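You operate a simulated robot arm through the tools that you are given. There is no shell and no other tool. Be economical: measure what you need, move in short steps, check, and stop when the job is done.

You are at the controls of a simulated two-armed robot. One attempt, no reset.

## Task
Carry the small cream crate with both arms and set it on the two-drawer table.

The check looks at the end state, three seconds after you hand in, the way a careful person would. Anything else that was tipped, shoved, dropped, spilled or broken makes it a failure.

## Robot
Two 7-joint arms with two-finger parallel grippers on one trunk, on a base that drives. Base frame: it is fixed to the floor where the robot stands at the start and does not move with it; the origin is under the middle of the robot, x ahead of it, y to its left, z up; the surface under the hand at the start is at about z = 619. Units: mm, degrees, N and s.
The left shoulder is at the start at [20, 113, 997], the right one opposite. With the tool pointing down near the work surface each hand reaches from about 200 to 600 mm from the robot's upright axis, wherever it stands, measured 20 degrees to its own side. Places, roughly: small cream crate (29x22x15 cm) [500, 0, 700]; two-drawer table [-1500, 1900, 800]. Payload 1.57 kg a hand.
The tool frame of a hand sits at the grasp point between the pads (the TCP): z along the fingers, y along the line on which they close. The tips reach 30 mm beyond it. The gripper opens to 80 mm. The fingers are 17 mm wide and 12 mm thick; the gripper's body (40 by 82 mm) begins 80 mm behind the TCP.
Orientation is that of the tool frame in the base frame, as a unit quaternion [w, x, y, z]. With the fingers straight down and closing along the base's y, the tool's x points along the base's -x, its y along +y and its z along -z.

## Interface
- The arms move only by the tool send_rows. It takes "left_moves", "right_moves" or both (then of equal length, played together; a hand with none holds still); each is a list that holds one entry, the list of rows, each a list of 6 numbers: the shift along the base's x, y, z in units of 50 mm (1.0 is 50 mm), then the turn, a rotation vector about the base's x, y, z in units of 8 degrees (1.0 is 8 degrees). In form: [[[tx, ty, tz, ax, ay, az], ...]]. A call has 1 to 20 rows; each row shifts and turns the commanded pose from where the row before left it. "left_fingers" and "right_fingers" are, for a hand that has rows, the gripper command, from -1 (fully open) to 1 (shut), values between in proportion, set as the call begins (left out, the last holds). A call with a number of a shift or a turn outside -1 to 1 is refused whole. Rows are played at 5 a second. More than 50 mm and 8.6 degrees between two rows, or a gripper value outside its range, and nothing of the call is played. Where a pose cannot be reached the arm comes as near as it can. A force on the tool above 40 N (or 10 N above the force at the start of the call, whichever is more), or a blocked arm, ends the call early, and 0.2 s more pass. Each finger travels about 45 mm/s and halts on what it meets, pressing with about 40 N; the grip force reading is that of the motor and also rises with nothing between the fingers. The clock runs only during rows and for 0.2 s after the last one: add rows that do not move to give the fingers time. The reply holds the time, the measured pose of the TCP, the force on the tool along the base axes, the opening and the grip force, in the units named above and with some noise, with the torque about the TCP (base axes, N m) and any sound that the robot's microphone picked up.
- Cameras (640 x 400 px; columns grow to the right, rows downward): "scene" is now at [93, -9.4, 1111.3]; the picture's right is [-0.13, -0.99, 0.00], its down [-0.65, 0.09, -0.75] and it looks along [0.75, -0.10, -0.66] (base axes); focal length 292 px, centre (320, 200). "left" rides on the left gripper at [72, 7, -122] in its tool frame; the picture's right is [-0.09, 1.00, 0.00], its down [-0.84, -0.08, -0.54] and it looks along [-0.54, -0.05, 0.84] (tool axes); focal length 238 px, centre (320, 200). "right" rides on the right gripper at [72, -7, -122] in its tool frame; the picture's right is [0.09, 1.00, 0.00], its down [-0.84, 0.08, -0.54] and it looks along [-0.54, 0.05, 0.84] (tool axes); focal length 238 px, centre (320, 200). There is no depth. A picture from a camera that has moved, and an enlarged one, comes with that camera's place and axes in the base frame and with its lens.
- snapshot(camera): a new picture of that camera. It takes no simulated time.
- lift_body(by): slides the trunk up (or, below 0, down) by that many mm; the arms and the scene camera ride with it, the base frame stays. It gives what a move gives, with no picture.
- base_move(legs): drives the robot by 1 to 6 legs, each [ahead, left, turn to the left] in mm, mm and degrees, along the robot's own axes; the way and the turn of a leg run together, so that a leg with both is an arc; at most 1500 mm and 180 degrees a leg. The arms and the cameras ride along, it lands a little off, and it stops where it bumps. It gives what a move gives.
- head_to(pan, tilt): turns the head with the scene camera to pan (to the left, within 80 degrees either way) and tilt (down, from -29 to 69), counted from straight ahead of the robot. It gives what a move gives.
- close_up(camera, box): a new picture of the part [left, top, right, bottom] of that camera's present view, enlarged. It takes no simulated time.
- sign_off(): hands the job in; it is judged then, once.

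Work in short steps. Places have to be worked out from the pictures, the camera data and where the tool is seen: move nearer, look again, correct. Check each grasp and each placing, and mend what went wrong. You have 120 turns and 88 pictures in all, those below and enlarged ones among them. Open the grippers and draw the arms clear of the work before you hand the job in, unless the task says otherwise; then end with one line.

The tools are called after ">>>" by a JSON object that holds its "fn" and its "kwargs". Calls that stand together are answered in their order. send_rows: Moves the arms, as the interface text tells. Its arguments: {"type":"object","properties":{"left_moves":{"type":"array","items":{"type":"array","items":{"type":"array","items":{"type":"number"}}}},"left_fingers":{"type":"number"},"right_moves":{"type":"array","items":{"type":"array","items":{"type":"array","items":{"type":"number"}}}},"right_fingers":{"type":"number"}},"required":[]} The other tools are called the same way: lift_body (by) slides the trunk up or down; base_move (legs) drives the base; head_to (pan, tilt) turns the head that bears the scene camera; snapshot (camera) takes a picture; close_up (camera, box) takes an enlarged picture of a part of a camera's view; sign_off () hands the job in.

At the start:

```text
time: 0.0
left_tool_pos: [374.2, 146.1, 901.2]
left_ee_rot: [0.0, 0.0, 1.0, 0.0]
left_ft_force: [-0.4, 0.2, -0.7]
left_moment: [-0.02, 0.01, 0.04]
left_gripper_width: 80.1
left_gripper_force: 0.1
right_tool_pos: [419.4, -206.2, 797.6]
right_ee_rot: [0.001, -0.001, 1.0, 0.0]
right_ft_force: [-0.1, 0.9, -0.4]
right_moment: [0.0, 0.0, 0.0]
right_gripper_width: 80.0
right_gripper_force: 0.1
trunk travel left (down, up): [-50.0, 520.0]
robot x, y, heading: [0.6, 1.0, -0.1]
head pan, tilt: [-7.7, 41.3]
```

scene: 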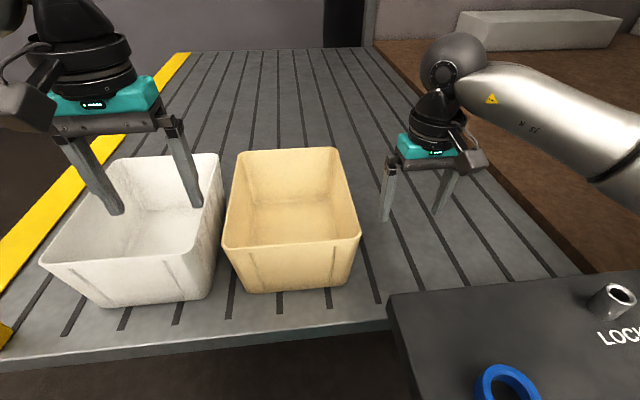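
right: 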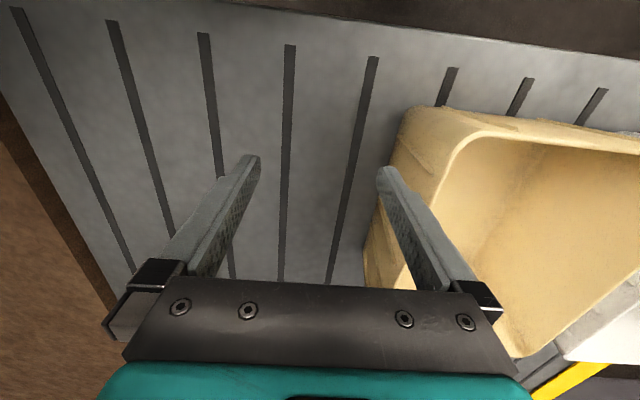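
left: 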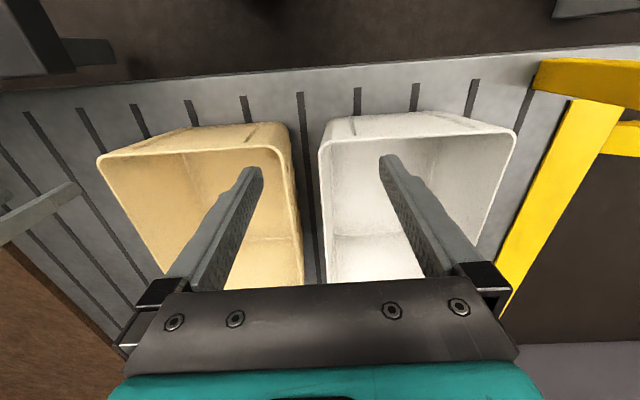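

The cream crate's rim looks to lie around x 390–665, y −118…93, with the white crate about 45 mm to its left. I'll take an enlarged look at the rims before moving in.

>>> {"fn": "close_up", "kwargs": {"camera": "scene", "box": [160, 120, 420, 310]}}

>>> {"fn": "close_up", "kwargs": {"camera": "left", "box": [80, 60, 540, 340]}}

```text
2.11 times, centred on (290, 215) of scene
camera zoom: at [93.0, -9.4, 1111.3], right [-0.13, -0.99, 0.0], down [-0.65, 0.09, -0.75], along [0.75, -0.1, -0.66], focal length 614 px, centre (383, 168)
```

zoom: 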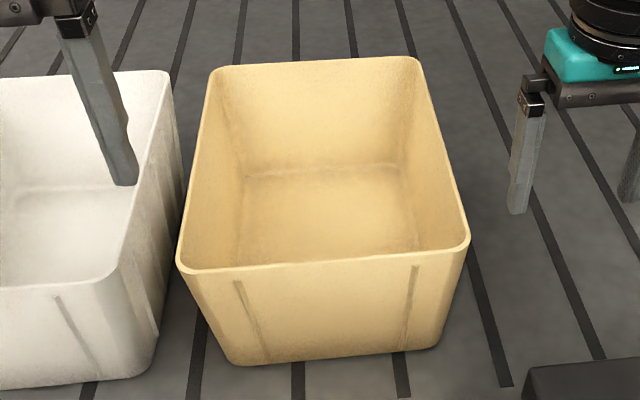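

```text
1.39 times, centred on (310, 200) of left
camera zoom: at [302.2, 153.1, 1024.0], right [0.09, 1.0, 0.0], down [0.84, -0.08, 0.54], along [0.54, -0.05, -0.84], focal length 332 px, centre (334, 200)
```

zoom: 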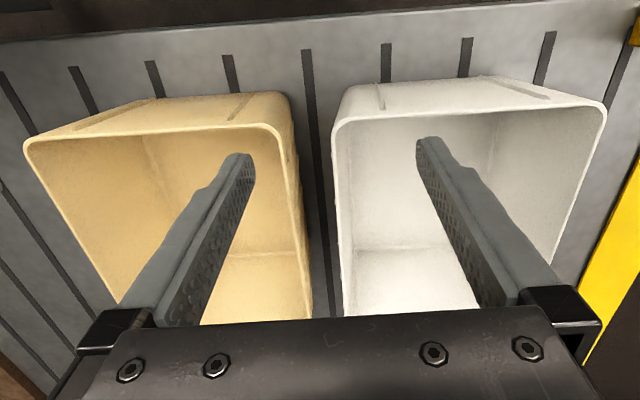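

The left rim is near y≈102, the right rim near −118, and the gap to the white crate is about 35 mm. I'll bring both hands high above the middle of the side walls, with the left gripper narrowed to about 30 mm so that its outer finger fits in the gap.

>>> {"fn": "send_rows", "kwargs": {"left_moves": [[[0, 0, 0, 0, 0, 0], [0, 0, 0, 0, 0, 0], [0.75, -0.25, 0, 0, 0, 0], [0.75, -0.25, 0, 0, 0, 0], [0.75, -0.25, 0, 0, 0, 0], [0.75, -0.2, 0, 0, 0, 0], [0, 0, 0, 0, 0, 0]]], "right_moves": [[[0, 0, 0.7, 0, 0, 0], [0, 0, 0.7, 0, 0, 0], [0.5, 0, 0.65, 0, 0, 0], [0.5, 0.6, 0, 0, 0, 0], [0.5, 0.6, 0, 0, 0, 0], [0.6, 0.6, 0, 0, 0, 0], [0, 0, 0, 0, 0, 0]]], "left_fingers": 0.25, "right_fingers": -0.1}}

>>> {"fn": "snapshot", "kwargs": {"camera": "left"}}

>>> {"fn": "snapshot", "kwargs": {"camera": "right"}}

```text
time: 1.6
left_tool_pos: [525.8, 98.4, 905.2]
left_ee_rot: [0.001, -0.001, 1.0, 0.0]
left_ft_force: [0.5, 0.4, 0.2]
left_moment: [0.03, -0.01, 0.0]
left_gripper_width: 29.9
left_gripper_force: 0.1
right_tool_pos: [527.4, -115.1, 901.7]
right_ee_rot: [0.0, 0.0, 1.0, 0.0]
right_ft_force: [-0.8, 0.8, -0.1]
right_moment: [0.01, -0.01, 0.0]
right_gripper_width: 44.0
right_gripper_force: 0.1
trunk travel left (down, up): [-50.0, 520.0]
robot x, y, heading: [-2.4, 1.2, 0.2]
head pan, tilt: [-7.7, 41.3]
```

```text
82 pictures are left
camera left: at [454.2, 105.5, 1027.1], right [0.09, 1.0, 0.0], down [0.84, -0.08, 0.54], along [0.54, -0.05, -0.84], focal length 238 px, centre (320, 200)
```

left: 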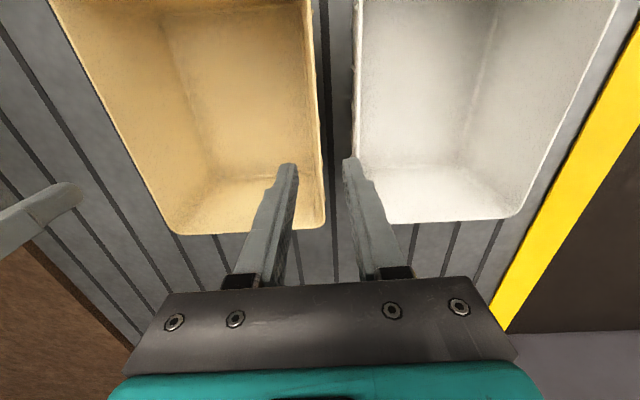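

```text
81 pictures are left
camera right: at [454.3, -123.0, 1023.6], right [-0.09, 1.0, 0.0], down [0.84, 0.08, 0.54], along [0.54, 0.05, -0.84], focal length 238 px, centre (320, 200)
```

right: 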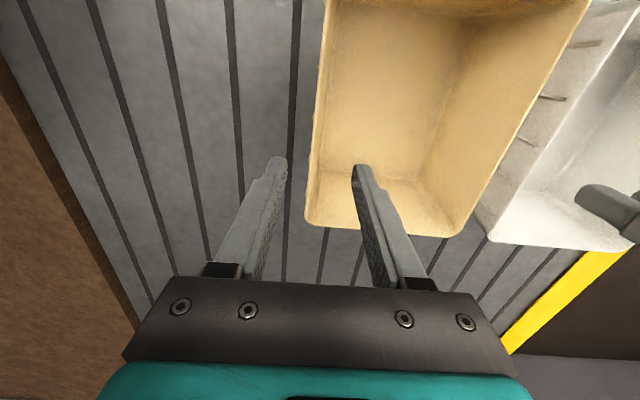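

From these views, the left wall's outer edge is at y≈98, the right wall's at ≈−123, and the white crate's wall is at ≈139. I'll make small corrections, lower the hands to just above the rim, and check.

>>> {"fn": "send_rows", "kwargs": {"left_moves": [[[0, -0.04, -0.7, 0, 0, 0], [0, 0, -0.7, 0, 0, 0], [0, 0, -0.7, 0, 0, 0], [0, 0, 0, 0, 0, 0]]], "right_moves": [[[0, -0.1, -0.7, 0, 0, 0], [0, 0, -0.7, 0, 0, 0], [0, 0, -0.63, 0, 0, 0], [0, 0, 0, 0, 0, 0]]]}}

>>> {"fn": "snapshot", "kwargs": {"camera": "left"}}

>>> {"fn": "snapshot", "kwargs": {"camera": "right"}}

>>> {"fn": "snapshot", "kwargs": {"camera": "scene"}}

```text
time: 2.6
left_tool_pos: [526.7, 95.7, 798.8]
left_ee_rot: [0.0, -0.001, 1.0, -0.001]
left_ft_force: [0.3, 0.4, -0.1]
left_moment: [0.01, 0.01, 0.04]
left_gripper_width: 30.0
left_gripper_force: 0.1
right_tool_pos: [524.9, -119.4, 799.0]
right_ee_rot: [0.0, 0.001, 1.0, 0.001]
right_ft_force: [-1.0, -0.1, 0.2]
right_moment: [0.0, -0.02, -0.03]
right_gripper_width: 43.9
right_gripper_force: 0.1
trunk travel left (down, up): [-50.0, 520.0]
robot x, y, heading: [-0.7, -0.1, 0.1]
head pan, tilt: [-7.7, 41.3]
```

```text
80 pictures are left
camera left: at [455.4, 102.9, 921.0], right [0.09, 1.0, 0.0], down [0.84, -0.08, 0.54], along [0.54, -0.05, -0.84], focal length 238 px, centre (320, 200)
```

left: 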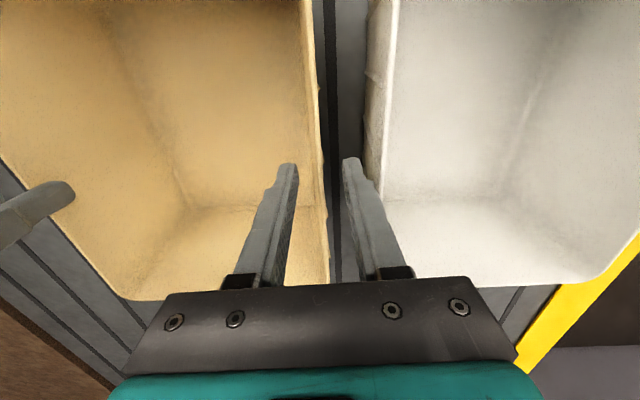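

```text
79 pictures are left
camera right: at [452.4, -126.2, 921.9], right [-0.09, 1.0, 0.0], down [0.84, 0.08, 0.54], along [0.54, 0.05, -0.84], focal length 238 px, centre (320, 200)
```

right: 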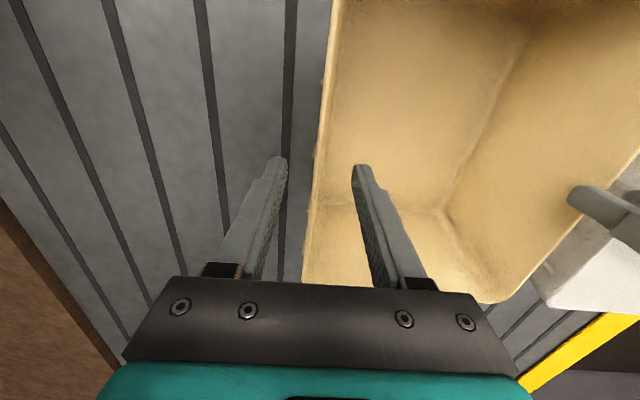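

```text
78 pictures are left
camera scene: at [93.1, -9.4, 1111.3], right [-0.13, -0.99, 0.0], down [-0.65, 0.09, -0.75], along [0.74, -0.1, -0.66], focal length 292 px, centre (320, 200)
```

scene: 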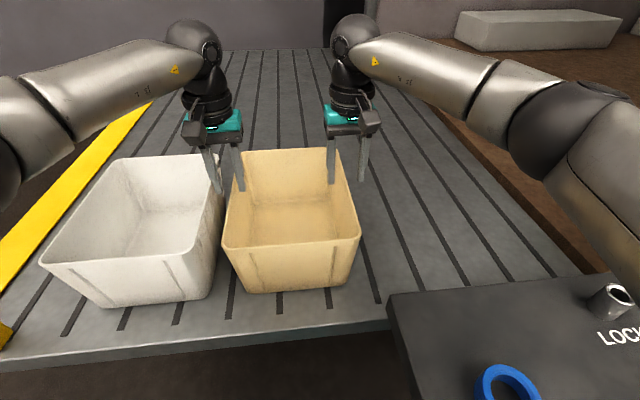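

Each hand straddles its wall, and the left outer finger is centred in the gap. I'll descend to z≈745 and then close.

>>> {"fn": "send_rows", "kwargs": {"left_moves": [[[0, 0, -0.36, 0, 0, 0], [0, 0, -0.36, 0, 0, 0], [0, 0, -0.36, 0, 0, 0], [0, 0, 0, 0, 0, 0]]], "right_moves": [[[0, 0, -0.36, 0, 0, 0], [0, 0, -0.36, 0, 0, 0], [0, 0, -0.36, 0, 0, 0], [0, 0, 0, 0, 0, 0]]]}}

>>> {"fn": "snapshot", "kwargs": {"camera": "scene"}}

>>> {"fn": "snapshot", "kwargs": {"camera": "left"}}

```text
time: 3.6
left_tool_pos: [524.4, 95.7, 740.8]
left_ee_rot: [0.001, -0.001, 1.0, 0.0]
left_ft_force: [-0.5, 0.5, 1.1]
left_moment: [-0.01, -0.02, -0.02]
left_gripper_width: 29.8
left_gripper_force: 0.0
right_tool_pos: [524.5, -121.1, 743.5]
right_ee_rot: [0.0, 0.0, 1.0, 0.0]
right_ft_force: [-1.5, 0.2, 1.0]
right_moment: [0.02, 0.0, 0.02]
right_gripper_width: 44.0
right_gripper_force: 0.1
trunk travel left (down, up): [-50.0, 520.0]
robot x, y, heading: [-2.0, 0.8, -0.2]
head pan, tilt: [-7.7, 41.3]
```

```text
77 pictures are left
camera scene: at [93.1, -9.4, 1111.3], right [-0.13, -0.99, 0.0], down [-0.65, 0.09, -0.75], along [0.74, -0.1, -0.66], focal length 292 px, centre (320, 200)
```

scene: 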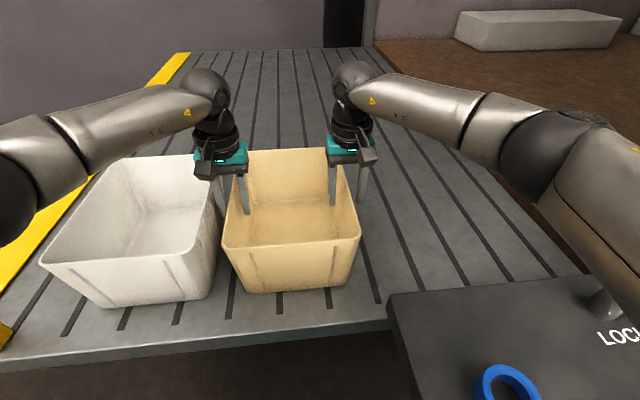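

```text
76 pictures are left
camera left: at [453.1, 103.0, 863.7], right [0.09, 1.0, 0.0], down [0.84, -0.08, 0.54], along [0.54, -0.05, -0.84], focal length 238 px, centre (320, 200)
```

left: 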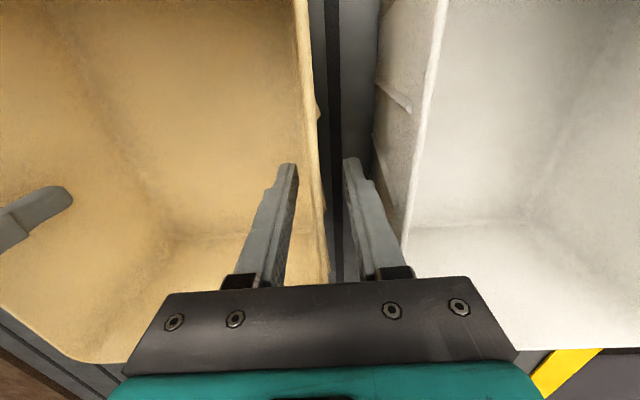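

Both hands are straddling cleanly with no contact force. I'll close both grippers.

>>> {"fn": "send_rows", "kwargs": {"left_moves": [[[0, 0, 0, 0, 0, 0], [0, 0, 0, 0, 0, 0], [0, 0, 0, 0, 0, 0], [0, 0, 0, 0, 0, 0], [0, 0, 0, 0, 0, 0], [0, 0, 0, 0, 0, 0]]], "right_moves": [[[0, 0, 0, 0, 0, 0], [0, 0, 0, 0, 0, 0], [0, 0, 0, 0, 0, 0], [0, 0, 0, 0, 0, 0], [0, 0, 0, 0, 0, 0], [0, 0, 0, 0, 0, 0]]], "left_fingers": 1, "right_fingers": 1}}

>>> {"fn": "snapshot", "kwargs": {"camera": "left"}}

>>> {"fn": "snapshot", "kwargs": {"camera": "right"}}

```text
time: 5.0
left_tool_pos: [524.0, 92.7, 741.7]
left_ee_rot: [-0.001, 0.0, 1.0, -0.004]
left_ft_force: [-2.1, -18.5, -0.3]
left_moment: [-1.56, -0.64, -0.29]
left_gripper_width: 7.9
left_gripper_force: 27.2
right_tool_pos: [526.6, -120.9, 744.4]
right_ee_rot: [0.001, 0.0, 1.0, 0.004]
right_ft_force: [2.0, 19.1, 0.8]
right_moment: [1.52, 0.19, -0.37]
right_gripper_width: 7.6
right_gripper_force: 26.4
trunk travel left (down, up): [-50.0, 520.0]
robot x, y, heading: [1.3, 2.8, -0.1]
head pan, tilt: [-7.7, 41.3]
```

```text
75 pictures are left
camera left: at [452.7, 101.0, 864.2], right [0.09, 1.0, -0.01], down [0.84, -0.07, 0.54], along [0.54, -0.06, -0.84], focal length 238 px, centre (320, 200)
```

left: 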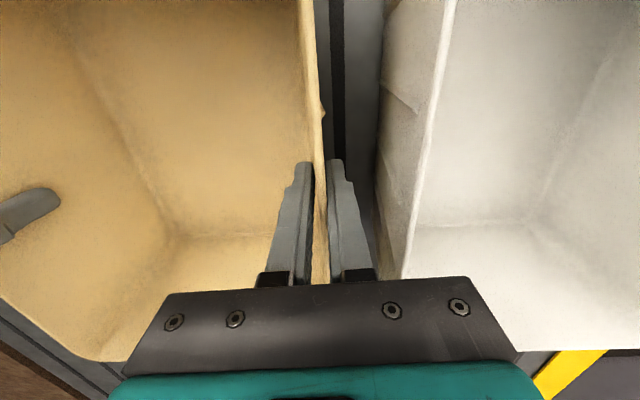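

```text
74 pictures are left
camera right: at [453.1, -128.3, 865.5], right [-0.09, 1.0, 0.01], down [0.84, 0.08, 0.54], along [0.54, 0.06, -0.84], focal length 238 px, centre (320, 200)
```

right: 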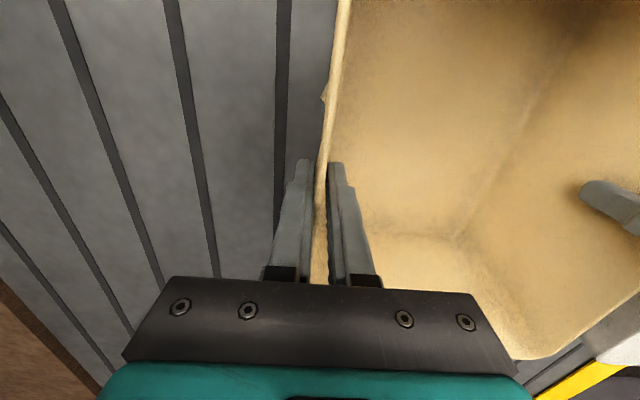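

Both walls are gripped (about 8 mm), with some sideways tension of around 18 N. I'll ease the hands inward a little to relieve it, and then lift slowly.

>>> {"fn": "send_rows", "kwargs": {"left_moves": [[[0, -0.05, 0, 0, 0, 0], [0, 0, 0.2, 0, 0, 0], [0, 0, 0.3, 0, 0, 0], [0, 0, 0.3, 0, 0, 0], [0, 0, 0, 0, 0, 0]]], "right_moves": [[[0, 0.05, 0, 0, 0, 0], [0, 0, 0.2, 0, 0, 0], [0, 0, 0.3, 0, 0, 0], [0, 0, 0.3, 0, 0, 0], [0, 0, 0, 0, 0, 0]]]}}

>>> {"fn": "snapshot", "kwargs": {"camera": "scene"}}

```text
time: 6.2
left_tool_pos: [523.4, 94.1, 784.3]
left_ee_rot: [-0.001, -0.001, 1.0, -0.001]
left_ft_force: [-3.0, -12.6, -1.8]
left_moment: [-1.52, -0.08, -0.28]
left_gripper_width: 7.4
left_gripper_force: 26.3
right_tool_pos: [526.6, -118.5, 783.3]
right_ee_rot: [0.0, 0.0, 1.0, 0.001]
right_ft_force: [2.8, 13.1, -3.1]
right_moment: [1.53, 0.1, -0.24]
right_gripper_width: 8.2
right_gripper_force: 26.8
trunk travel left (down, up): [-50.0, 520.0]
robot x, y, heading: [-0.5, 2.6, -0.2]
head pan, tilt: [-7.7, 41.3]
```

```text
73 pictures are left
camera scene: at [93.3, -9.4, 1111.2], right [-0.13, -0.99, 0.0], down [-0.65, 0.09, -0.75], along [0.74, -0.1, -0.66], focal length 292 px, centre (320, 200)
```

scene: 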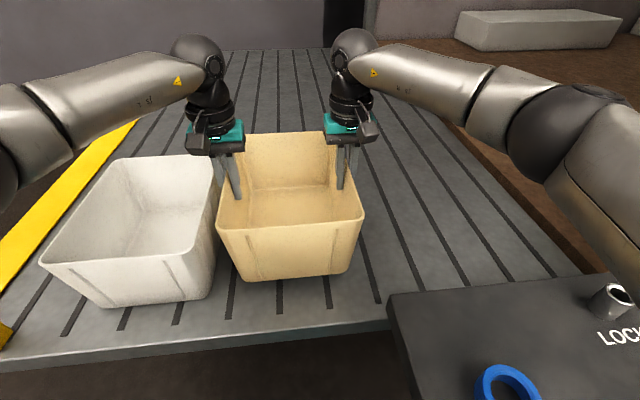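

The crate is lifted level and is light. I'll raise the trunk 200 mm to clear the surroundings, then look around for a route.

>>> {"fn": "lift_body", "kwargs": {"by": 200}}

>>> {"fn": "head_to", "kwargs": {"pan": 0, "tilt": 55}}

>>> {"fn": "snapshot", "kwargs": {"camera": "scene"}}

>>> {"fn": "head_to", "kwargs": {"pan": 78, "tilt": 20}}

>>> {"fn": "snapshot", "kwargs": {"camera": "scene"}}

```text
time: 8.4
left_tool_pos: [522.6, 93.8, 982.7]
left_ee_rot: [0.0, 0.0, 1.0, -0.001]
left_ft_force: [-2.4, -12.7, -2.3]
left_moment: [-1.55, -0.08, -0.23]
left_gripper_width: 7.6
left_gripper_force: 26.3
right_tool_pos: [526.3, -118.1, 982.5]
right_ee_rot: [0.0, 0.0, 1.0, 0.002]
right_ft_force: [2.1, 13.5, -2.7]
right_moment: [1.52, 0.09, -0.26]
right_gripper_width: 8.5
right_gripper_force: 27.3
trunk travel left (down, up): [-250.0, 320.0]
robot x, y, heading: [-2.8, 0.3, 0.2]
head pan, tilt: [-7.7, 41.3]
```

```text
time: 9.1
left_tool_pos: [523.7, 94.5, 982.5]
left_ee_rot: [-0.001, 0.0, 1.0, -0.001]
left_ft_force: [-3.3, -13.1, -2.8]
left_moment: [-1.56, -0.06, -0.28]
left_gripper_width: 7.2
left_gripper_force: 26.7
right_tool_pos: [527.2, -117.9, 983.7]
right_ee_rot: [0.001, 0.0, 1.0, 0.001]
right_ft_force: [1.5, 11.8, -2.4]
right_moment: [1.56, 0.04, -0.25]
right_gripper_width: 8.0
right_gripper_force: 26.7
trunk travel left (down, up): [-250.0, 320.0]
robot x, y, heading: [4.1, -1.8, -0.1]
head pan, tilt: [0.0, 55.0]
```

```text
72 pictures are left
camera scene: at [82.1, 1.8, 1292.4], right [0.0, -1.0, 0.0], down [-0.82, 0.0, -0.57], along [0.57, 0.0, -0.82], focal length 292 px, centre (320, 200)
```

scene: 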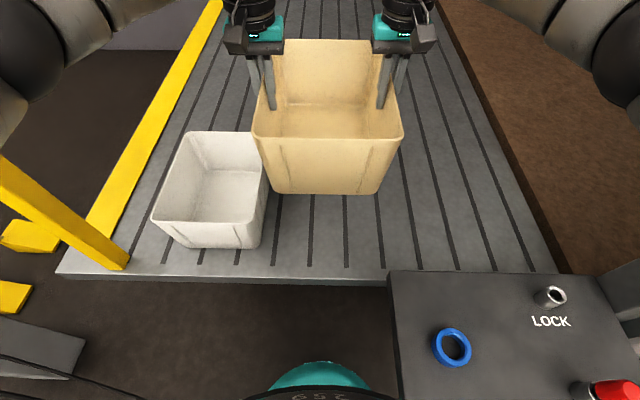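

```text
time: 10.6
left_tool_pos: [524.5, 94.5, 984.4]
left_ee_rot: [0.0, -0.001, 1.0, -0.002]
left_ft_force: [-2.3, -12.7, -2.3]
left_moment: [-1.54, -0.04, -0.3]
left_gripper_width: 7.3
left_gripper_force: 26.4
right_tool_pos: [526.3, -117.6, 982.7]
right_ee_rot: [0.0, 0.0, 1.0, 0.002]
right_ft_force: [2.5, 12.4, -2.0]
right_moment: [1.51, 0.01, -0.26]
right_gripper_width: 8.0
right_gripper_force: 26.6
trunk travel left (down, up): [-250.0, 320.0]
robot x, y, heading: [-1.6, 0.3, 0.2]
head pan, tilt: [78.0, 20.0]
```

```text
71 pictures are left
camera scene: at [29.5, 92.9, 1344.5], right [0.98, -0.21, 0.0], down [-0.07, -0.33, -0.94], along [0.2, 0.92, -0.34], focal length 292 px, centre (320, 200)
```

scene: 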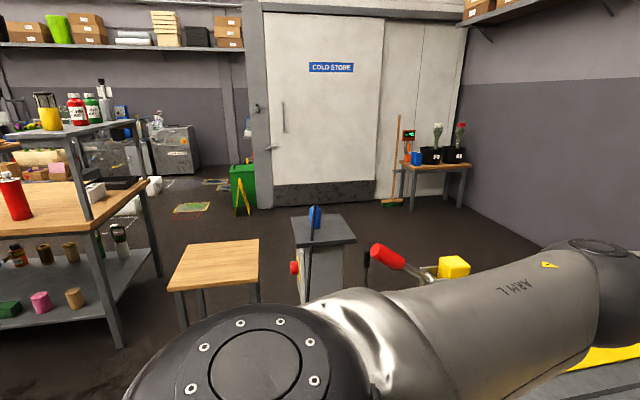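

The crate clears everything with its bottom near z≈860. Before driving, I'll look to the right and down on both sides to see what is close to the base.

>>> {"fn": "head_to", "kwargs": {"pan": -78, "tilt": 30}}

>>> {"fn": "snapshot", "kwargs": {"camera": "scene"}}

>>> {"fn": "head_to", "kwargs": {"pan": 80, "tilt": 50}}

>>> {"fn": "snapshot", "kwargs": {"camera": "scene"}}

>>> {"fn": "head_to", "kwargs": {"pan": 40, "tilt": 45}}

>>> {"fn": "snapshot", "kwargs": {"camera": "scene"}}

```text
time: 13.1
left_tool_pos: [522.9, 94.2, 982.7]
left_ee_rot: [-0.001, -0.002, 1.0, -0.002]
left_ft_force: [-2.7, -12.6, -2.7]
left_moment: [-1.55, -0.03, -0.25]
left_gripper_width: 7.4
left_gripper_force: 27.6
right_tool_pos: [527.4, -118.0, 983.6]
right_ee_rot: [0.0, 0.0, 1.0, 0.001]
right_ft_force: [3.1, 12.7, -3.3]
right_moment: [1.54, -0.02, -0.28]
right_gripper_width: 8.3
right_gripper_force: 27.3
trunk travel left (down, up): [-250.0, 320.0]
robot x, y, heading: [-2.2, 0.4, 0.0]
head pan, tilt: [-78.0, 30.0]
```

```text
70 pictures are left
camera scene: at [28.9, -86.7, 1328.5], right [-0.98, -0.21, 0.0], down [-0.1, 0.49, -0.87], along [0.18, -0.85, -0.5], focal length 292 px, centre (320, 200)
```

scene: 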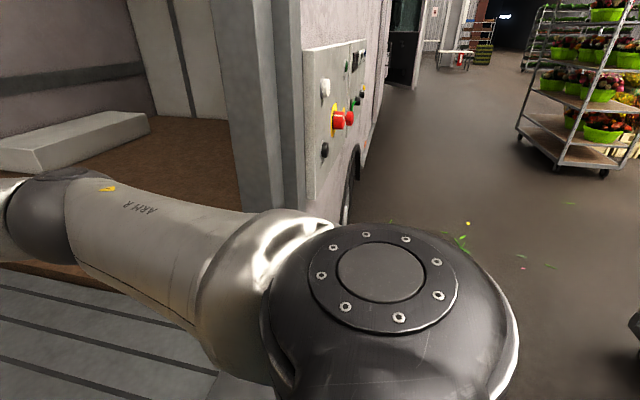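

```text
time: 15.5
left_tool_pos: [522.9, 94.1, 983.6]
left_ee_rot: [0.0, -0.001, 1.0, -0.001]
left_ft_force: [-2.6, -12.5, -2.8]
left_moment: [-1.58, 0.0, -0.26]
left_gripper_width: 7.3
left_gripper_force: 26.7
right_tool_pos: [526.8, -117.9, 983.7]
right_ee_rot: [-0.001, 0.0, 1.0, 0.002]
right_ft_force: [2.3, 13.1, -2.1]
right_moment: [1.54, -0.03, -0.28]
right_gripper_width: 8.4
right_gripper_force: 27.0
trunk travel left (down, up): [-250.0, 320.0]
robot x, y, heading: [2.0, 2.0, -0.5]
head pan, tilt: [80.0, 50.0]
```

```text
69 pictures are left
camera scene: at [23.4, 77.6, 1298.9], right [0.98, -0.17, 0.0], down [-0.13, -0.75, -0.64], along [0.11, 0.63, -0.77], focal length 292 px, centre (320, 200)
```

scene: 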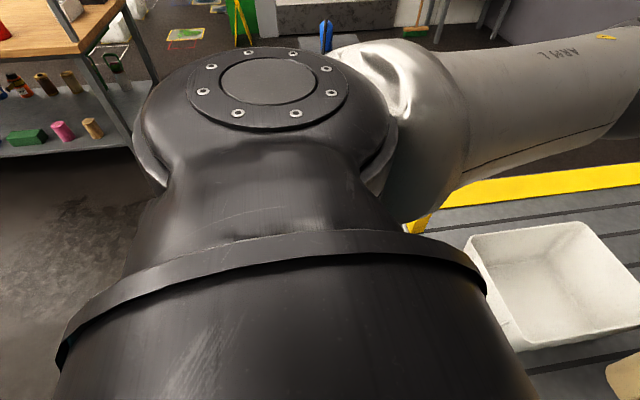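

```text
time: 16.6
left_tool_pos: [523.8, 93.0, 983.1]
left_ee_rot: [-0.001, -0.001, 1.0, -0.001]
left_ft_force: [-2.2, -13.2, -2.2]
left_moment: [-1.54, 0.02, -0.28]
left_gripper_width: 7.4
left_gripper_force: 26.9
right_tool_pos: [526.5, -119.5, 982.9]
right_ee_rot: [0.0, 0.0, 1.0, 0.002]
right_ft_force: [2.3, 12.6, -3.0]
right_moment: [1.53, -0.01, -0.28]
right_gripper_width: 8.0
right_gripper_force: 27.2
trunk travel left (down, up): [-250.0, 320.0]
robot x, y, heading: [0.5, 0.9, -0.1]
head pan, tilt: [40.0, 45.0]
```

```text
68 pictures are left
camera scene: at [72.3, 54.1, 1305.8], right [0.64, -0.77, 0.0], down [-0.54, -0.46, -0.71], along [0.54, 0.45, -0.71], focal length 292 px, centre (320, 200)
```

scene: 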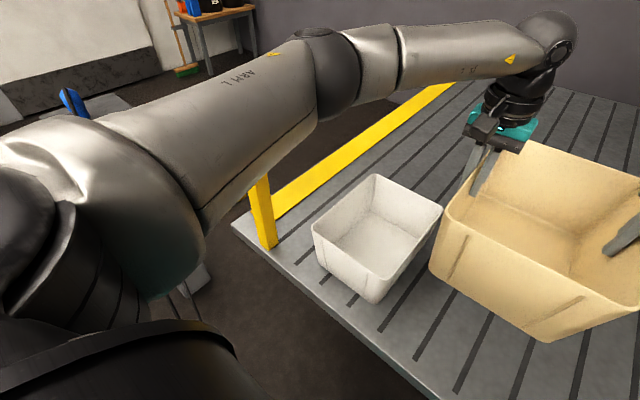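

There's open floor to the right and rear-right, and the lectern and rail are near the front. I'll back straight out 400 mm, then look left again.

>>> {"fn": "base_move", "kwargs": {"legs": [[-400, 0, 0]]}}

>>> {"fn": "head_to", "kwargs": {"pan": 80, "tilt": 25}}

>>> {"fn": "snapshot", "kwargs": {"camera": "scene"}}

>>> {"fn": "head_to", "kwargs": {"pan": 35, "tilt": 35}}

>>> {"fn": "snapshot", "kwargs": {"camera": "scene"}}

```text
time: 19.0
left_tool_pos: [132.0, 92.8, 983.2]
left_ee_rot: [-0.001, 0.002, 1.0, -0.001]
left_ft_force: [-2.2, -13.3, -2.5]
left_moment: [-1.57, -0.02, -0.28]
left_gripper_width: 7.3
left_gripper_force: 26.8
right_tool_pos: [135.0, -120.3, 983.5]
right_ee_rot: [0.001, 0.003, 1.0, 0.002]
right_ft_force: [2.9, 13.1, -1.9]
right_moment: [1.53, -0.03, -0.26]
right_gripper_width: 8.2
right_gripper_force: 27.2
trunk travel left (down, up): [-250.0, 320.0]
robot x, y, heading: [-390.2, 3.9, -0.4]
head pan, tilt: [40.0, 45.0]
```

```text
time: 20.1
left_tool_pos: [133.4, 92.9, 983.9]
left_ee_rot: [-0.001, 0.001, 1.0, -0.003]
left_ft_force: [-1.7, 1.2, -2.9]
left_moment: [-1.52, -0.16, -0.23]
left_gripper_width: 7.3
left_gripper_force: 26.4
right_tool_pos: [134.6, -119.8, 983.7]
right_ee_rot: [-0.001, 0.002, 1.0, 0.002]
right_ft_force: [2.8, -1.8, -2.5]
right_moment: [1.49, 0.15, -0.21]
right_gripper_width: 8.2
right_gripper_force: 27.1
trunk travel left (down, up): [-250.0, 320.0]
robot x, y, heading: [-389.9, 0.8, 0.0]
head pan, tilt: [80.0, 25.0]
```

```text
67 pictures are left
camera scene: at [-364.0, 93.3, 1336.4], right [0.98, -0.18, 0.0], down [-0.08, -0.42, -0.91], along [0.16, 0.89, -0.42], focal length 292 px, centre (320, 200)
```

scene: 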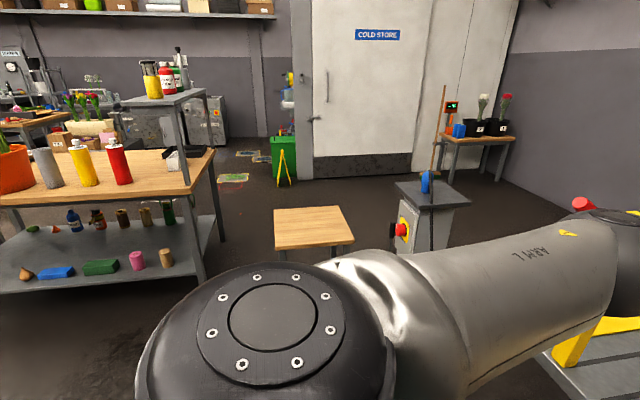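

```text
time: 21.2
left_tool_pos: [132.7, 91.5, 982.8]
left_ee_rot: [-0.002, 0.002, 1.0, -0.001]
left_ft_force: [-2.5, 1.7, -2.3]
left_moment: [-1.52, 0.07, -0.25]
left_gripper_width: 7.4
left_gripper_force: 26.6
right_tool_pos: [135.6, -120.8, 982.8]
right_ee_rot: [0.0, 0.003, 1.0, 0.002]
right_ft_force: [2.3, -1.1, -2.7]
right_moment: [1.5, -0.11, -0.27]
right_gripper_width: 8.4
right_gripper_force: 27.8
trunk travel left (down, up): [-250.0, 320.0]
robot x, y, heading: [-388.0, 0.8, -0.1]
head pan, tilt: [35.0, 35.0]
```

```text
66 pictures are left
camera scene: at [-308.2, 52.9, 1320.7], right [0.57, -0.82, 0.0], down [-0.47, -0.33, -0.82], along [0.67, 0.47, -0.57], focal length 292 px, centre (320, 200)
```

scene: 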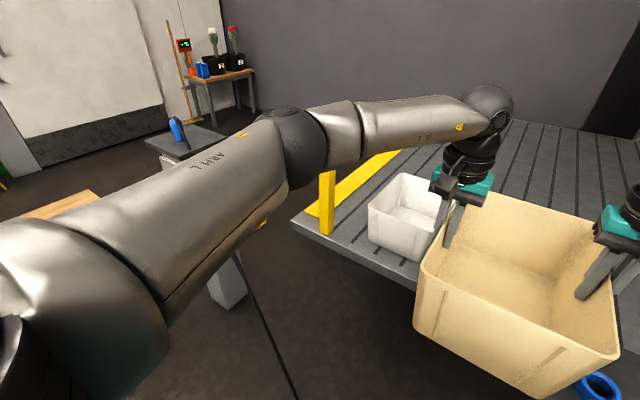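

By triangulation, the pedestal is at about (260, 1056), the stool at about (−188, 1290), and the wooden bench's corner at about (−777, 1583) with its top at z≈790. Everything is outside the 690 mm sweep, so I'll turn left 90° in place.

>>> {"fn": "base_move", "kwargs": {"legs": [[0, 0, 90]]}}

>>> {"fn": "head_to", "kwargs": {"pan": 35, "tilt": 15}}

>>> {"fn": "snapshot", "kwargs": {"camera": "scene"}}

>>> {"fn": "head_to", "kwargs": {"pan": 75, "tilt": 20}}

>>> {"fn": "snapshot", "kwargs": {"camera": "scene"}}

```text
time: 25.4
left_tool_pos: [-475.3, 526.4, 983.4]
left_ee_rot: [0.0, -0.7, 0.714, -0.002]
left_ft_force: [-1.3, -2.8, -2.8]
left_moment: [0.17, -1.55, -0.25]
left_gripper_width: 7.4
left_gripper_force: 27.1
right_tool_pos: [-262.4, 525.4, 984.8]
right_ee_rot: [-0.001, -0.7, 0.714, 0.001]
right_ft_force: [1.2, 3.5, -2.8]
right_moment: [-0.16, 1.49, -0.27]
right_gripper_width: 8.4
right_gripper_force: 27.1
trunk travel left (down, up): [-250.0, 320.0]
robot x, y, heading: [-389.0, 0.8, 88.8]
head pan, tilt: [35.0, 35.0]
```

```text
time: 26.2
left_tool_pos: [-473.4, 526.2, 983.7]
left_ee_rot: [0.0, -0.7, 0.714, -0.002]
left_ft_force: [-1.5, -2.3, -2.5]
left_moment: [0.18, -1.51, -0.23]
left_gripper_width: 7.3
left_gripper_force: 26.4
right_tool_pos: [-261.7, 525.6, 982.7]
right_ee_rot: [-0.002, -0.7, 0.714, 0.002]
right_ft_force: [1.6, 1.6, -3.5]
right_moment: [-0.17, 1.49, -0.2]
right_gripper_width: 8.1
right_gripper_force: 26.9
trunk travel left (down, up): [-250.0, 320.0]
robot x, y, heading: [-392.1, 1.2, 88.9]
head pan, tilt: [35.0, 15.0]
```

```text
65 pictures are left
camera scene: at [-442.8, 90.8, 1352.6], right [0.83, 0.56, 0.0], down [0.14, -0.22, -0.97], along [-0.54, 0.8, -0.26], focal length 292 px, centre (320, 200)
```

scene: 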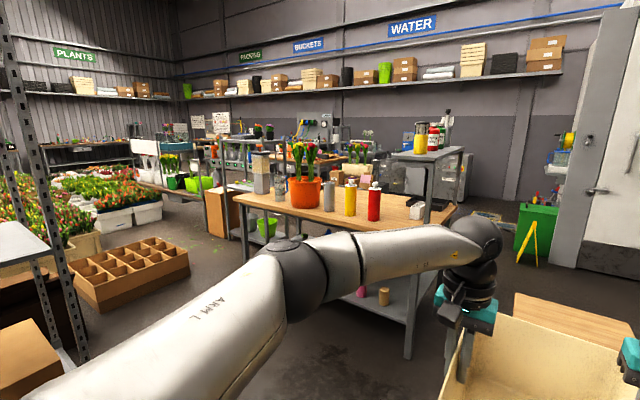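

```text
time: 27.3
left_tool_pos: [-473.3, 525.8, 981.8]
left_ee_rot: [0.0, -0.7, 0.714, -0.003]
left_ft_force: [-2.7, -2.3, -0.7]
left_moment: [-0.08, -1.5, -0.22]
left_gripper_width: 7.5
left_gripper_force: 26.7
right_tool_pos: [-262.1, 525.3, 983.8]
right_ee_rot: [-0.002, -0.7, 0.714, 0.002]
right_ft_force: [2.6, 2.5, -3.0]
right_moment: [0.05, 1.49, -0.21]
right_gripper_width: 8.2
right_gripper_force: 26.6
trunk travel left (down, up): [-250.0, 320.0]
robot x, y, heading: [-386.4, -0.5, 89.1]
head pan, tilt: [75.0, 20.0]
```

```text
64 pictures are left
camera scene: at [-480.2, 39.2, 1344.5], right [0.28, 0.96, 0.0], down [0.33, -0.1, -0.94], along [-0.9, 0.26, -0.34], focal length 292 px, centre (320, 200)
```

scene: 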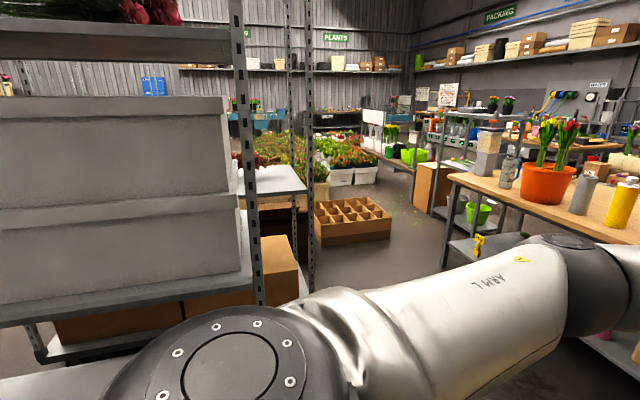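

There is a shelving rack close on the robot's left, and the wooden bench ahead-left roughly matches the given place. I'll zoom in to check for drawers and free space.

>>> {"fn": "close_up", "kwargs": {"camera": "scene", "box": [380, 80, 640, 260]}}

>>> {"fn": "head_to", "kwargs": {"pan": 40, "tilt": 15}}

>>> {"fn": "close_up", "kwargs": {"camera": "scene", "box": [200, 100, 500, 300]}}

```text
2.22 times, centred on (510, 170) of scene
camera zoom: at [-480.2, 39.2, 1344.5], right [0.28, 0.96, 0.0], down [0.33, -0.1, -0.94], along [-0.9, 0.26, -0.34], focal length 648 px, centre (-102, 267)
```

zoom: 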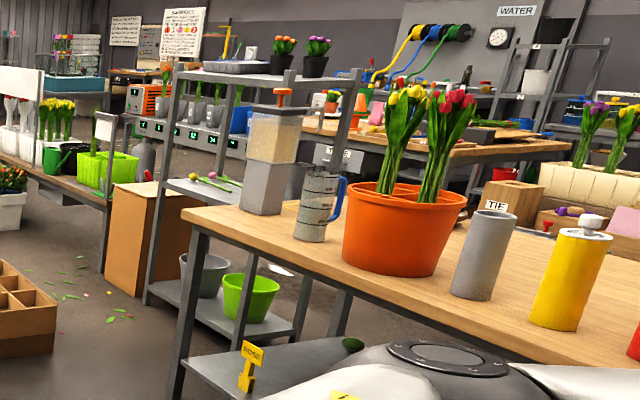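

```text
time: 28.3
left_tool_pos: [-473.7, 526.8, 983.3]
left_ee_rot: [0.0, -0.7, 0.714, -0.003]
left_ft_force: [-1.5, -2.0, -3.5]
left_moment: [-0.19, -1.51, -0.27]
left_gripper_width: 7.4
left_gripper_force: 26.8
right_tool_pos: [-261.1, 525.3, 983.0]
right_ee_rot: [-0.002, -0.7, 0.714, 0.002]
right_ft_force: [2.0, 2.4, -3.0]
right_moment: [0.19, 1.48, -0.26]
right_gripper_width: 8.1
right_gripper_force: 27.5
trunk travel left (down, up): [-250.0, 320.0]
robot x, y, heading: [-388.9, 3.0, 88.8]
head pan, tilt: [40.0, 15.0]
```

```text
2.00 times, centred on (350, 200) of scene
camera zoom: at [-449.4, 85.9, 1352.6], right [0.78, 0.63, 0.0], down [0.16, -0.2, -0.97], along [-0.61, 0.75, -0.26], focal length 583 px, centre (260, 200)
```

zoom: 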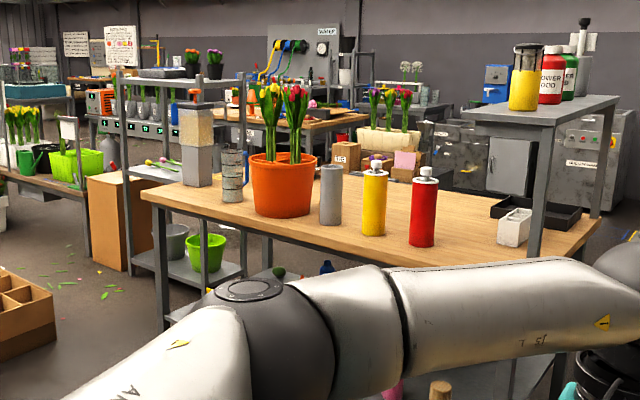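

The bench spans about x −2150…−777 from y≈1500, with its top at z≈790, so its centre fits the given place. No drawers are visible yet. I'll drive nearer (ahead, then left) at a safe distance and look again from higher up.

>>> {"fn": "base_move", "kwargs": {"legs": [[400, 0, 0], [0, 450, 0]]}}

>>> {"fn": "lift_body", "kwargs": {"by": 200}}

>>> {"fn": "head_to", "kwargs": {"pan": 20, "tilt": 25}}

>>> {"fn": "snapshot", "kwargs": {"camera": "scene"}}

>>> {"fn": "head_to", "kwargs": {"pan": 60, "tilt": 25}}

>>> {"fn": "snapshot", "kwargs": {"camera": "scene"}}

```text
time: 33.1
left_tool_pos: [-915.4, 929.1, 983.9]
left_ee_rot: [0.001, -0.704, 0.71, -0.003]
left_ft_force: [-3.2, -2.3, -1.6]
left_moment: [0.03, -1.51, -0.24]
left_gripper_width: 7.3
left_gripper_force: 26.9
right_tool_pos: [-703.5, 928.7, 983.3]
right_ee_rot: [-0.002, -0.702, 0.712, 0.002]
right_ft_force: [3.0, 2.4, -3.0]
right_moment: [-0.05, 1.47, -0.23]
right_gripper_width: 8.5
right_gripper_force: 26.8
trunk travel left (down, up): [-250.0, 320.0]
robot x, y, heading: [-825.7, 405.5, 89.7]
head pan, tilt: [40.0, 15.0]
```

```text
time: 35.2
left_tool_pos: [-914.8, 929.7, 1183.5]
left_ee_rot: [0.0, -0.703, 0.711, -0.002]
left_ft_force: [-2.6, -1.0, -2.3]
left_moment: [-0.09, -1.5, -0.23]
left_gripper_width: 7.2
left_gripper_force: 26.7
right_tool_pos: [-704.2, 930.2, 1182.5]
right_ee_rot: [-0.002, -0.704, 0.711, 0.003]
right_ft_force: [2.5, 2.5, -2.7]
right_moment: [0.07, 1.5, -0.26]
right_gripper_width: 8.1
right_gripper_force: 27.2
trunk travel left (down, up): [-450.0, 120.0]
robot x, y, heading: [-830.6, 405.5, 89.6]
head pan, tilt: [40.0, 15.0]
```

```text
time: 36.1
left_tool_pos: [-914.8, 928.3, 1181.4]
left_ee_rot: [0.0, -0.703, 0.711, -0.003]
left_ft_force: [-1.6, -1.9, -2.8]
left_moment: [-0.21, -1.51, -0.25]
left_gripper_width: 7.4
left_gripper_force: 26.1
right_tool_pos: [-703.3, 930.0, 1183.1]
right_ee_rot: [-0.002, -0.703, 0.712, 0.001]
right_ft_force: [2.6, 2.2, -3.6]
right_moment: [0.14, 1.51, -0.17]
right_gripper_width: 8.3
right_gripper_force: 27.3
trunk travel left (down, up): [-450.0, 120.0]
robot x, y, heading: [-827.9, 402.0, 89.5]
head pan, tilt: [20.0, 25.0]
```

```text
61 pictures are left
camera scene: at [-858.2, 503.5, 1536.4], right [0.94, 0.33, 0.0], down [0.14, -0.4, -0.91], along [-0.3, 0.85, -0.42], focal length 292 px, centre (320, 200)
```

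scene: 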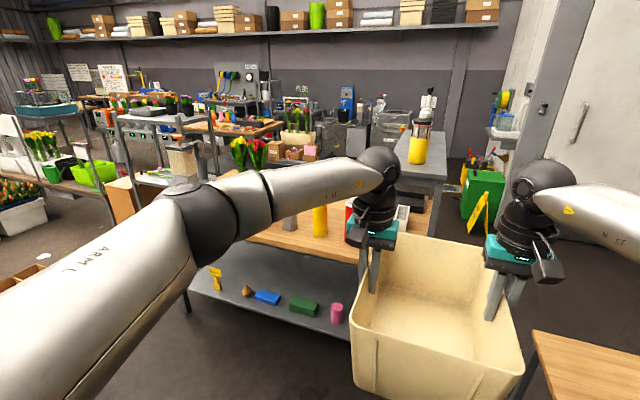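

```text
time: 37.1
left_tool_pos: [-915.2, 930.5, 1183.4]
left_ee_rot: [-0.001, -0.704, 0.71, -0.002]
left_ft_force: [-2.1, -2.1, -3.2]
left_moment: [-0.11, -1.52, -0.25]
left_gripper_width: 7.2
left_gripper_force: 26.8
right_tool_pos: [-703.7, 929.6, 1183.2]
right_ee_rot: [-0.001, -0.703, 0.711, 0.002]
right_ft_force: [1.5, 2.6, -2.8]
right_moment: [0.1, 1.52, -0.21]
right_gripper_width: 7.9
right_gripper_force: 27.3
trunk travel left (down, up): [-450.0, 120.0]
robot x, y, heading: [-829.4, 409.0, 89.1]
head pan, tilt: [60.0, 25.0]
```

```text
60 pictures are left
camera scene: at [-906.7, 463.7, 1536.4], right [0.51, 0.86, 0.0], down [0.36, -0.22, -0.91], along [-0.78, 0.46, -0.42], focal length 292 px, centre (320, 200)
```

scene: 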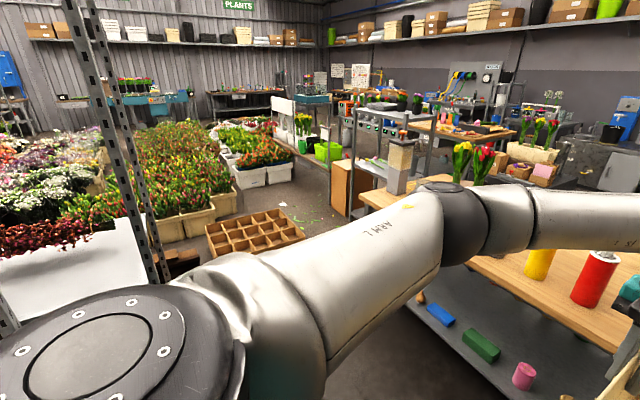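

The bench's front edge is at about y=1495, with a row of cans along y≈1620 and possibly free space behind the row and at the right front. I'll move nearer with the bench straight ahead to see its top.

>>> {"fn": "base_move", "kwargs": {"legs": [[150, 0, 0], [0, 300, 0]]}}

>>> {"fn": "head_to", "kwargs": {"pan": 0, "tilt": 25}}

>>> {"fn": "snapshot", "kwargs": {"camera": "scene"}}

>>> {"fn": "snapshot", "kwargs": {"camera": "left"}}

>>> {"fn": "head_to", "kwargs": {"pan": -40, "tilt": 25}}

>>> {"fn": "snapshot", "kwargs": {"camera": "scene"}}

```text
time: 40.2
left_tool_pos: [-1211.0, 1082.6, 1183.1]
left_ee_rot: [0.0, -0.702, 0.712, -0.003]
left_ft_force: [-2.4, -1.5, -2.7]
left_moment: [0.05, -1.55, -0.24]
left_gripper_width: 7.2
left_gripper_force: 26.0
right_tool_pos: [-998.4, 1084.3, 1184.3]
right_ee_rot: [-0.001, -0.703, 0.711, 0.002]
right_ft_force: [2.0, 2.5, -3.3]
right_moment: [-0.04, 1.47, -0.21]
right_gripper_width: 7.8
right_gripper_force: 27.0
trunk travel left (down, up): [-450.0, 120.0]
robot x, y, heading: [-1122.2, 554.8, 89.4]
head pan, tilt: [60.0, 25.0]
```

```text
time: 41.5
left_tool_pos: [-1211.0, 1082.8, 1183.6]
left_ee_rot: [0.001, -0.703, 0.712, -0.004]
left_ft_force: [-2.4, -2.0, -3.0]
left_moment: [0.06, -1.5, -0.21]
left_gripper_width: 7.2
left_gripper_force: 25.9
right_tool_pos: [-998.8, 1084.4, 1183.6]
right_ee_rot: [-0.002, -0.702, 0.712, 0.002]
right_ft_force: [2.0, 2.8, -2.6]
right_moment: [-0.05, 1.51, -0.13]
right_gripper_width: 7.9
right_gripper_force: 27.0
trunk travel left (down, up): [-450.0, 120.0]
robot x, y, heading: [-1121.4, 559.5, 89.4]
head pan, tilt: [0.0, 25.0]
```

```text
59 pictures are left
camera scene: at [-1122.8, 663.1, 1536.4], right [1.0, -0.01, 0.0], down [0.0, -0.42, -0.91], along [0.01, 0.91, -0.42], focal length 292 px, centre (320, 200)
```

scene: 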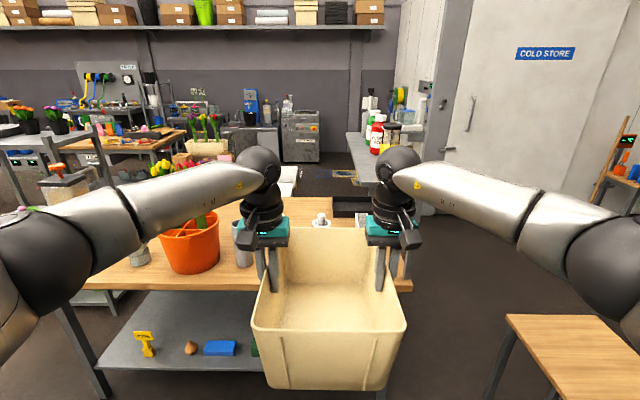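

```text
58 pictures are left
camera left: at [-1217.9, 1012.1, 1305.4], right [-0.99, 0.1, 0.0], down [0.09, 0.84, 0.54], along [0.06, 0.54, -0.84], focal length 238 px, centre (320, 200)
```

left: 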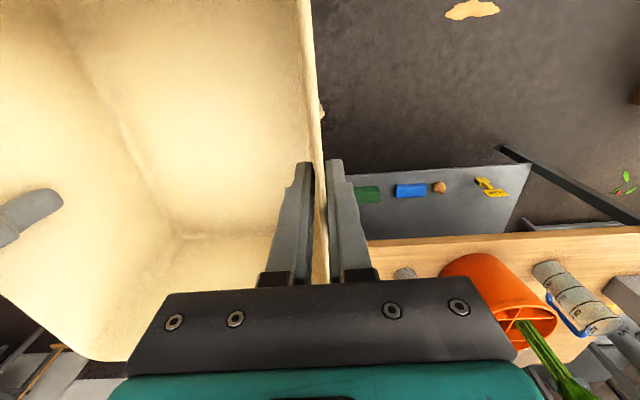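

```text
time: 42.5
left_tool_pos: [-1210.6, 1083.3, 1183.7]
left_ee_rot: [0.001, -0.703, 0.711, -0.003]
left_ft_force: [-2.4, -1.6, -2.6]
left_moment: [-0.07, -1.49, -0.2]
left_gripper_width: 7.1
left_gripper_force: 26.5
right_tool_pos: [-998.5, 1084.0, 1182.2]
right_ee_rot: [-0.002, -0.703, 0.711, 0.002]
right_ft_force: [3.2, 1.8, -2.8]
right_moment: [0.05, 1.46, -0.16]
right_gripper_width: 8.2
right_gripper_force: 27.2
trunk travel left (down, up): [-450.0, 120.0]
robot x, y, heading: [-1126.1, 560.5, 89.3]
head pan, tilt: [-40.0, 25.0]
```

```text
57 pictures are left
camera scene: at [-1063.8, 640.9, 1536.4], right [0.76, -0.65, 0.0], down [-0.28, -0.32, -0.91], along [0.59, 0.69, -0.42], focal length 292 px, centre (320, 200)
```

scene: 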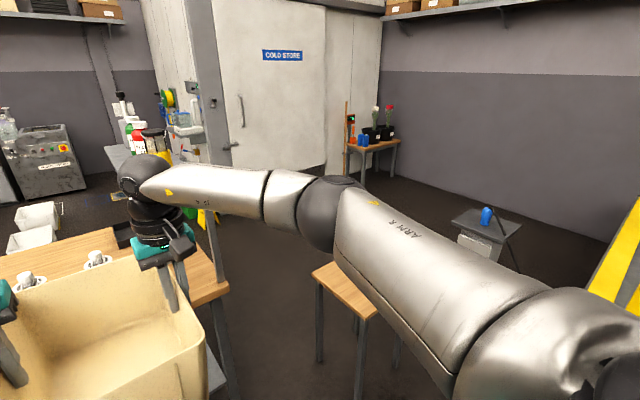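

The bench top appears to run from y≈1505 to 2320, with its right end at x≈−775. I'll zoom in on its top and on what is under it.

>>> {"fn": "close_up", "kwargs": {"camera": "scene", "box": [0, 200, 240, 360]}}

>>> {"fn": "head_to", "kwargs": {"pan": 0, "tilt": 25}}

>>> {"fn": "close_up", "kwargs": {"camera": "scene", "box": [40, 130, 420, 370]}}

>>> {"fn": "snapshot", "kwargs": {"camera": "right"}}

```text
2.50 times, centred on (120, 280) of scene
camera zoom: at [-1063.8, 640.9, 1536.4], right [0.76, -0.65, 0.0], down [-0.28, -0.32, -0.91], along [0.59, 0.69, -0.42], focal length 729 px, centre (820, 0)
```

zoom: 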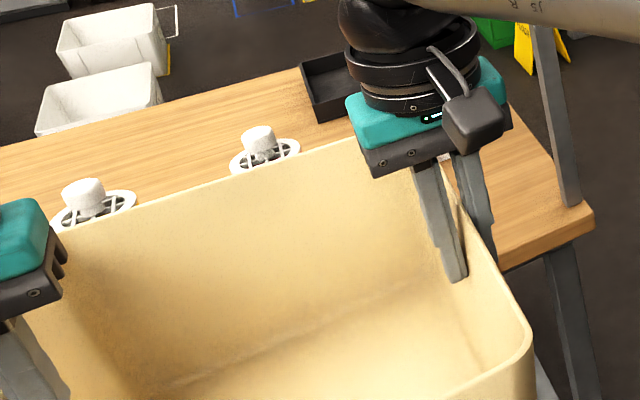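

```text
time: 43.6
left_tool_pos: [-1211.9, 1082.4, 1184.0]
left_ee_rot: [0.0, -0.703, 0.711, -0.003]
left_ft_force: [-1.3, -1.9, -2.3]
left_moment: [-0.16, -1.49, -0.24]
left_gripper_width: 7.4
left_gripper_force: 26.3
right_tool_pos: [-1000.2, 1084.5, 1182.5]
right_ee_rot: [-0.002, -0.703, 0.711, 0.002]
right_ft_force: [1.6, 1.9, -3.0]
right_moment: [0.15, 1.51, -0.19]
right_gripper_width: 8.5
right_gripper_force: 26.5
trunk travel left (down, up): [-450.0, 120.0]
robot x, y, heading: [-1124.4, 558.4, 89.6]
head pan, tilt: [0.0, 25.0]
```

```text
1.67 times, centred on (230, 250) of scene
camera zoom: at [-1122.6, 663.1, 1536.4], right [1.0, -0.01, 0.0], down [-0.01, -0.42, -0.91], along [0.01, 0.91, -0.42], focal length 486 px, centre (470, 117)
```

zoom: 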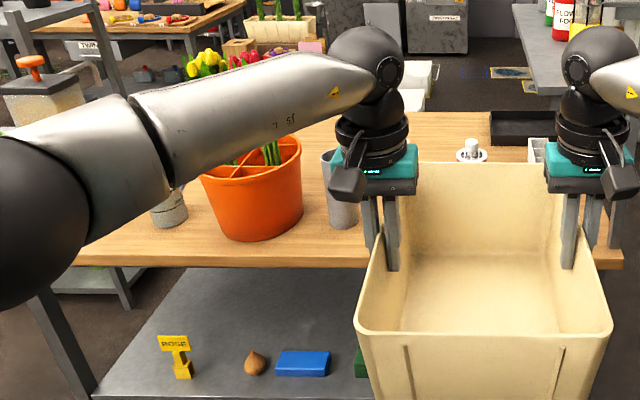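

```text
54 pictures are left
camera right: at [-993.2, 1010.7, 1304.7], right [-1.0, -0.08, 0.0], down [-0.06, 0.84, 0.54], along [-0.05, 0.54, -0.84], focal length 238 px, centre (320, 200)
```

right: 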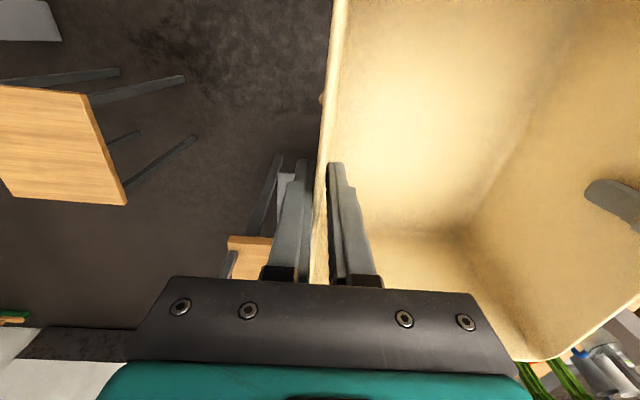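

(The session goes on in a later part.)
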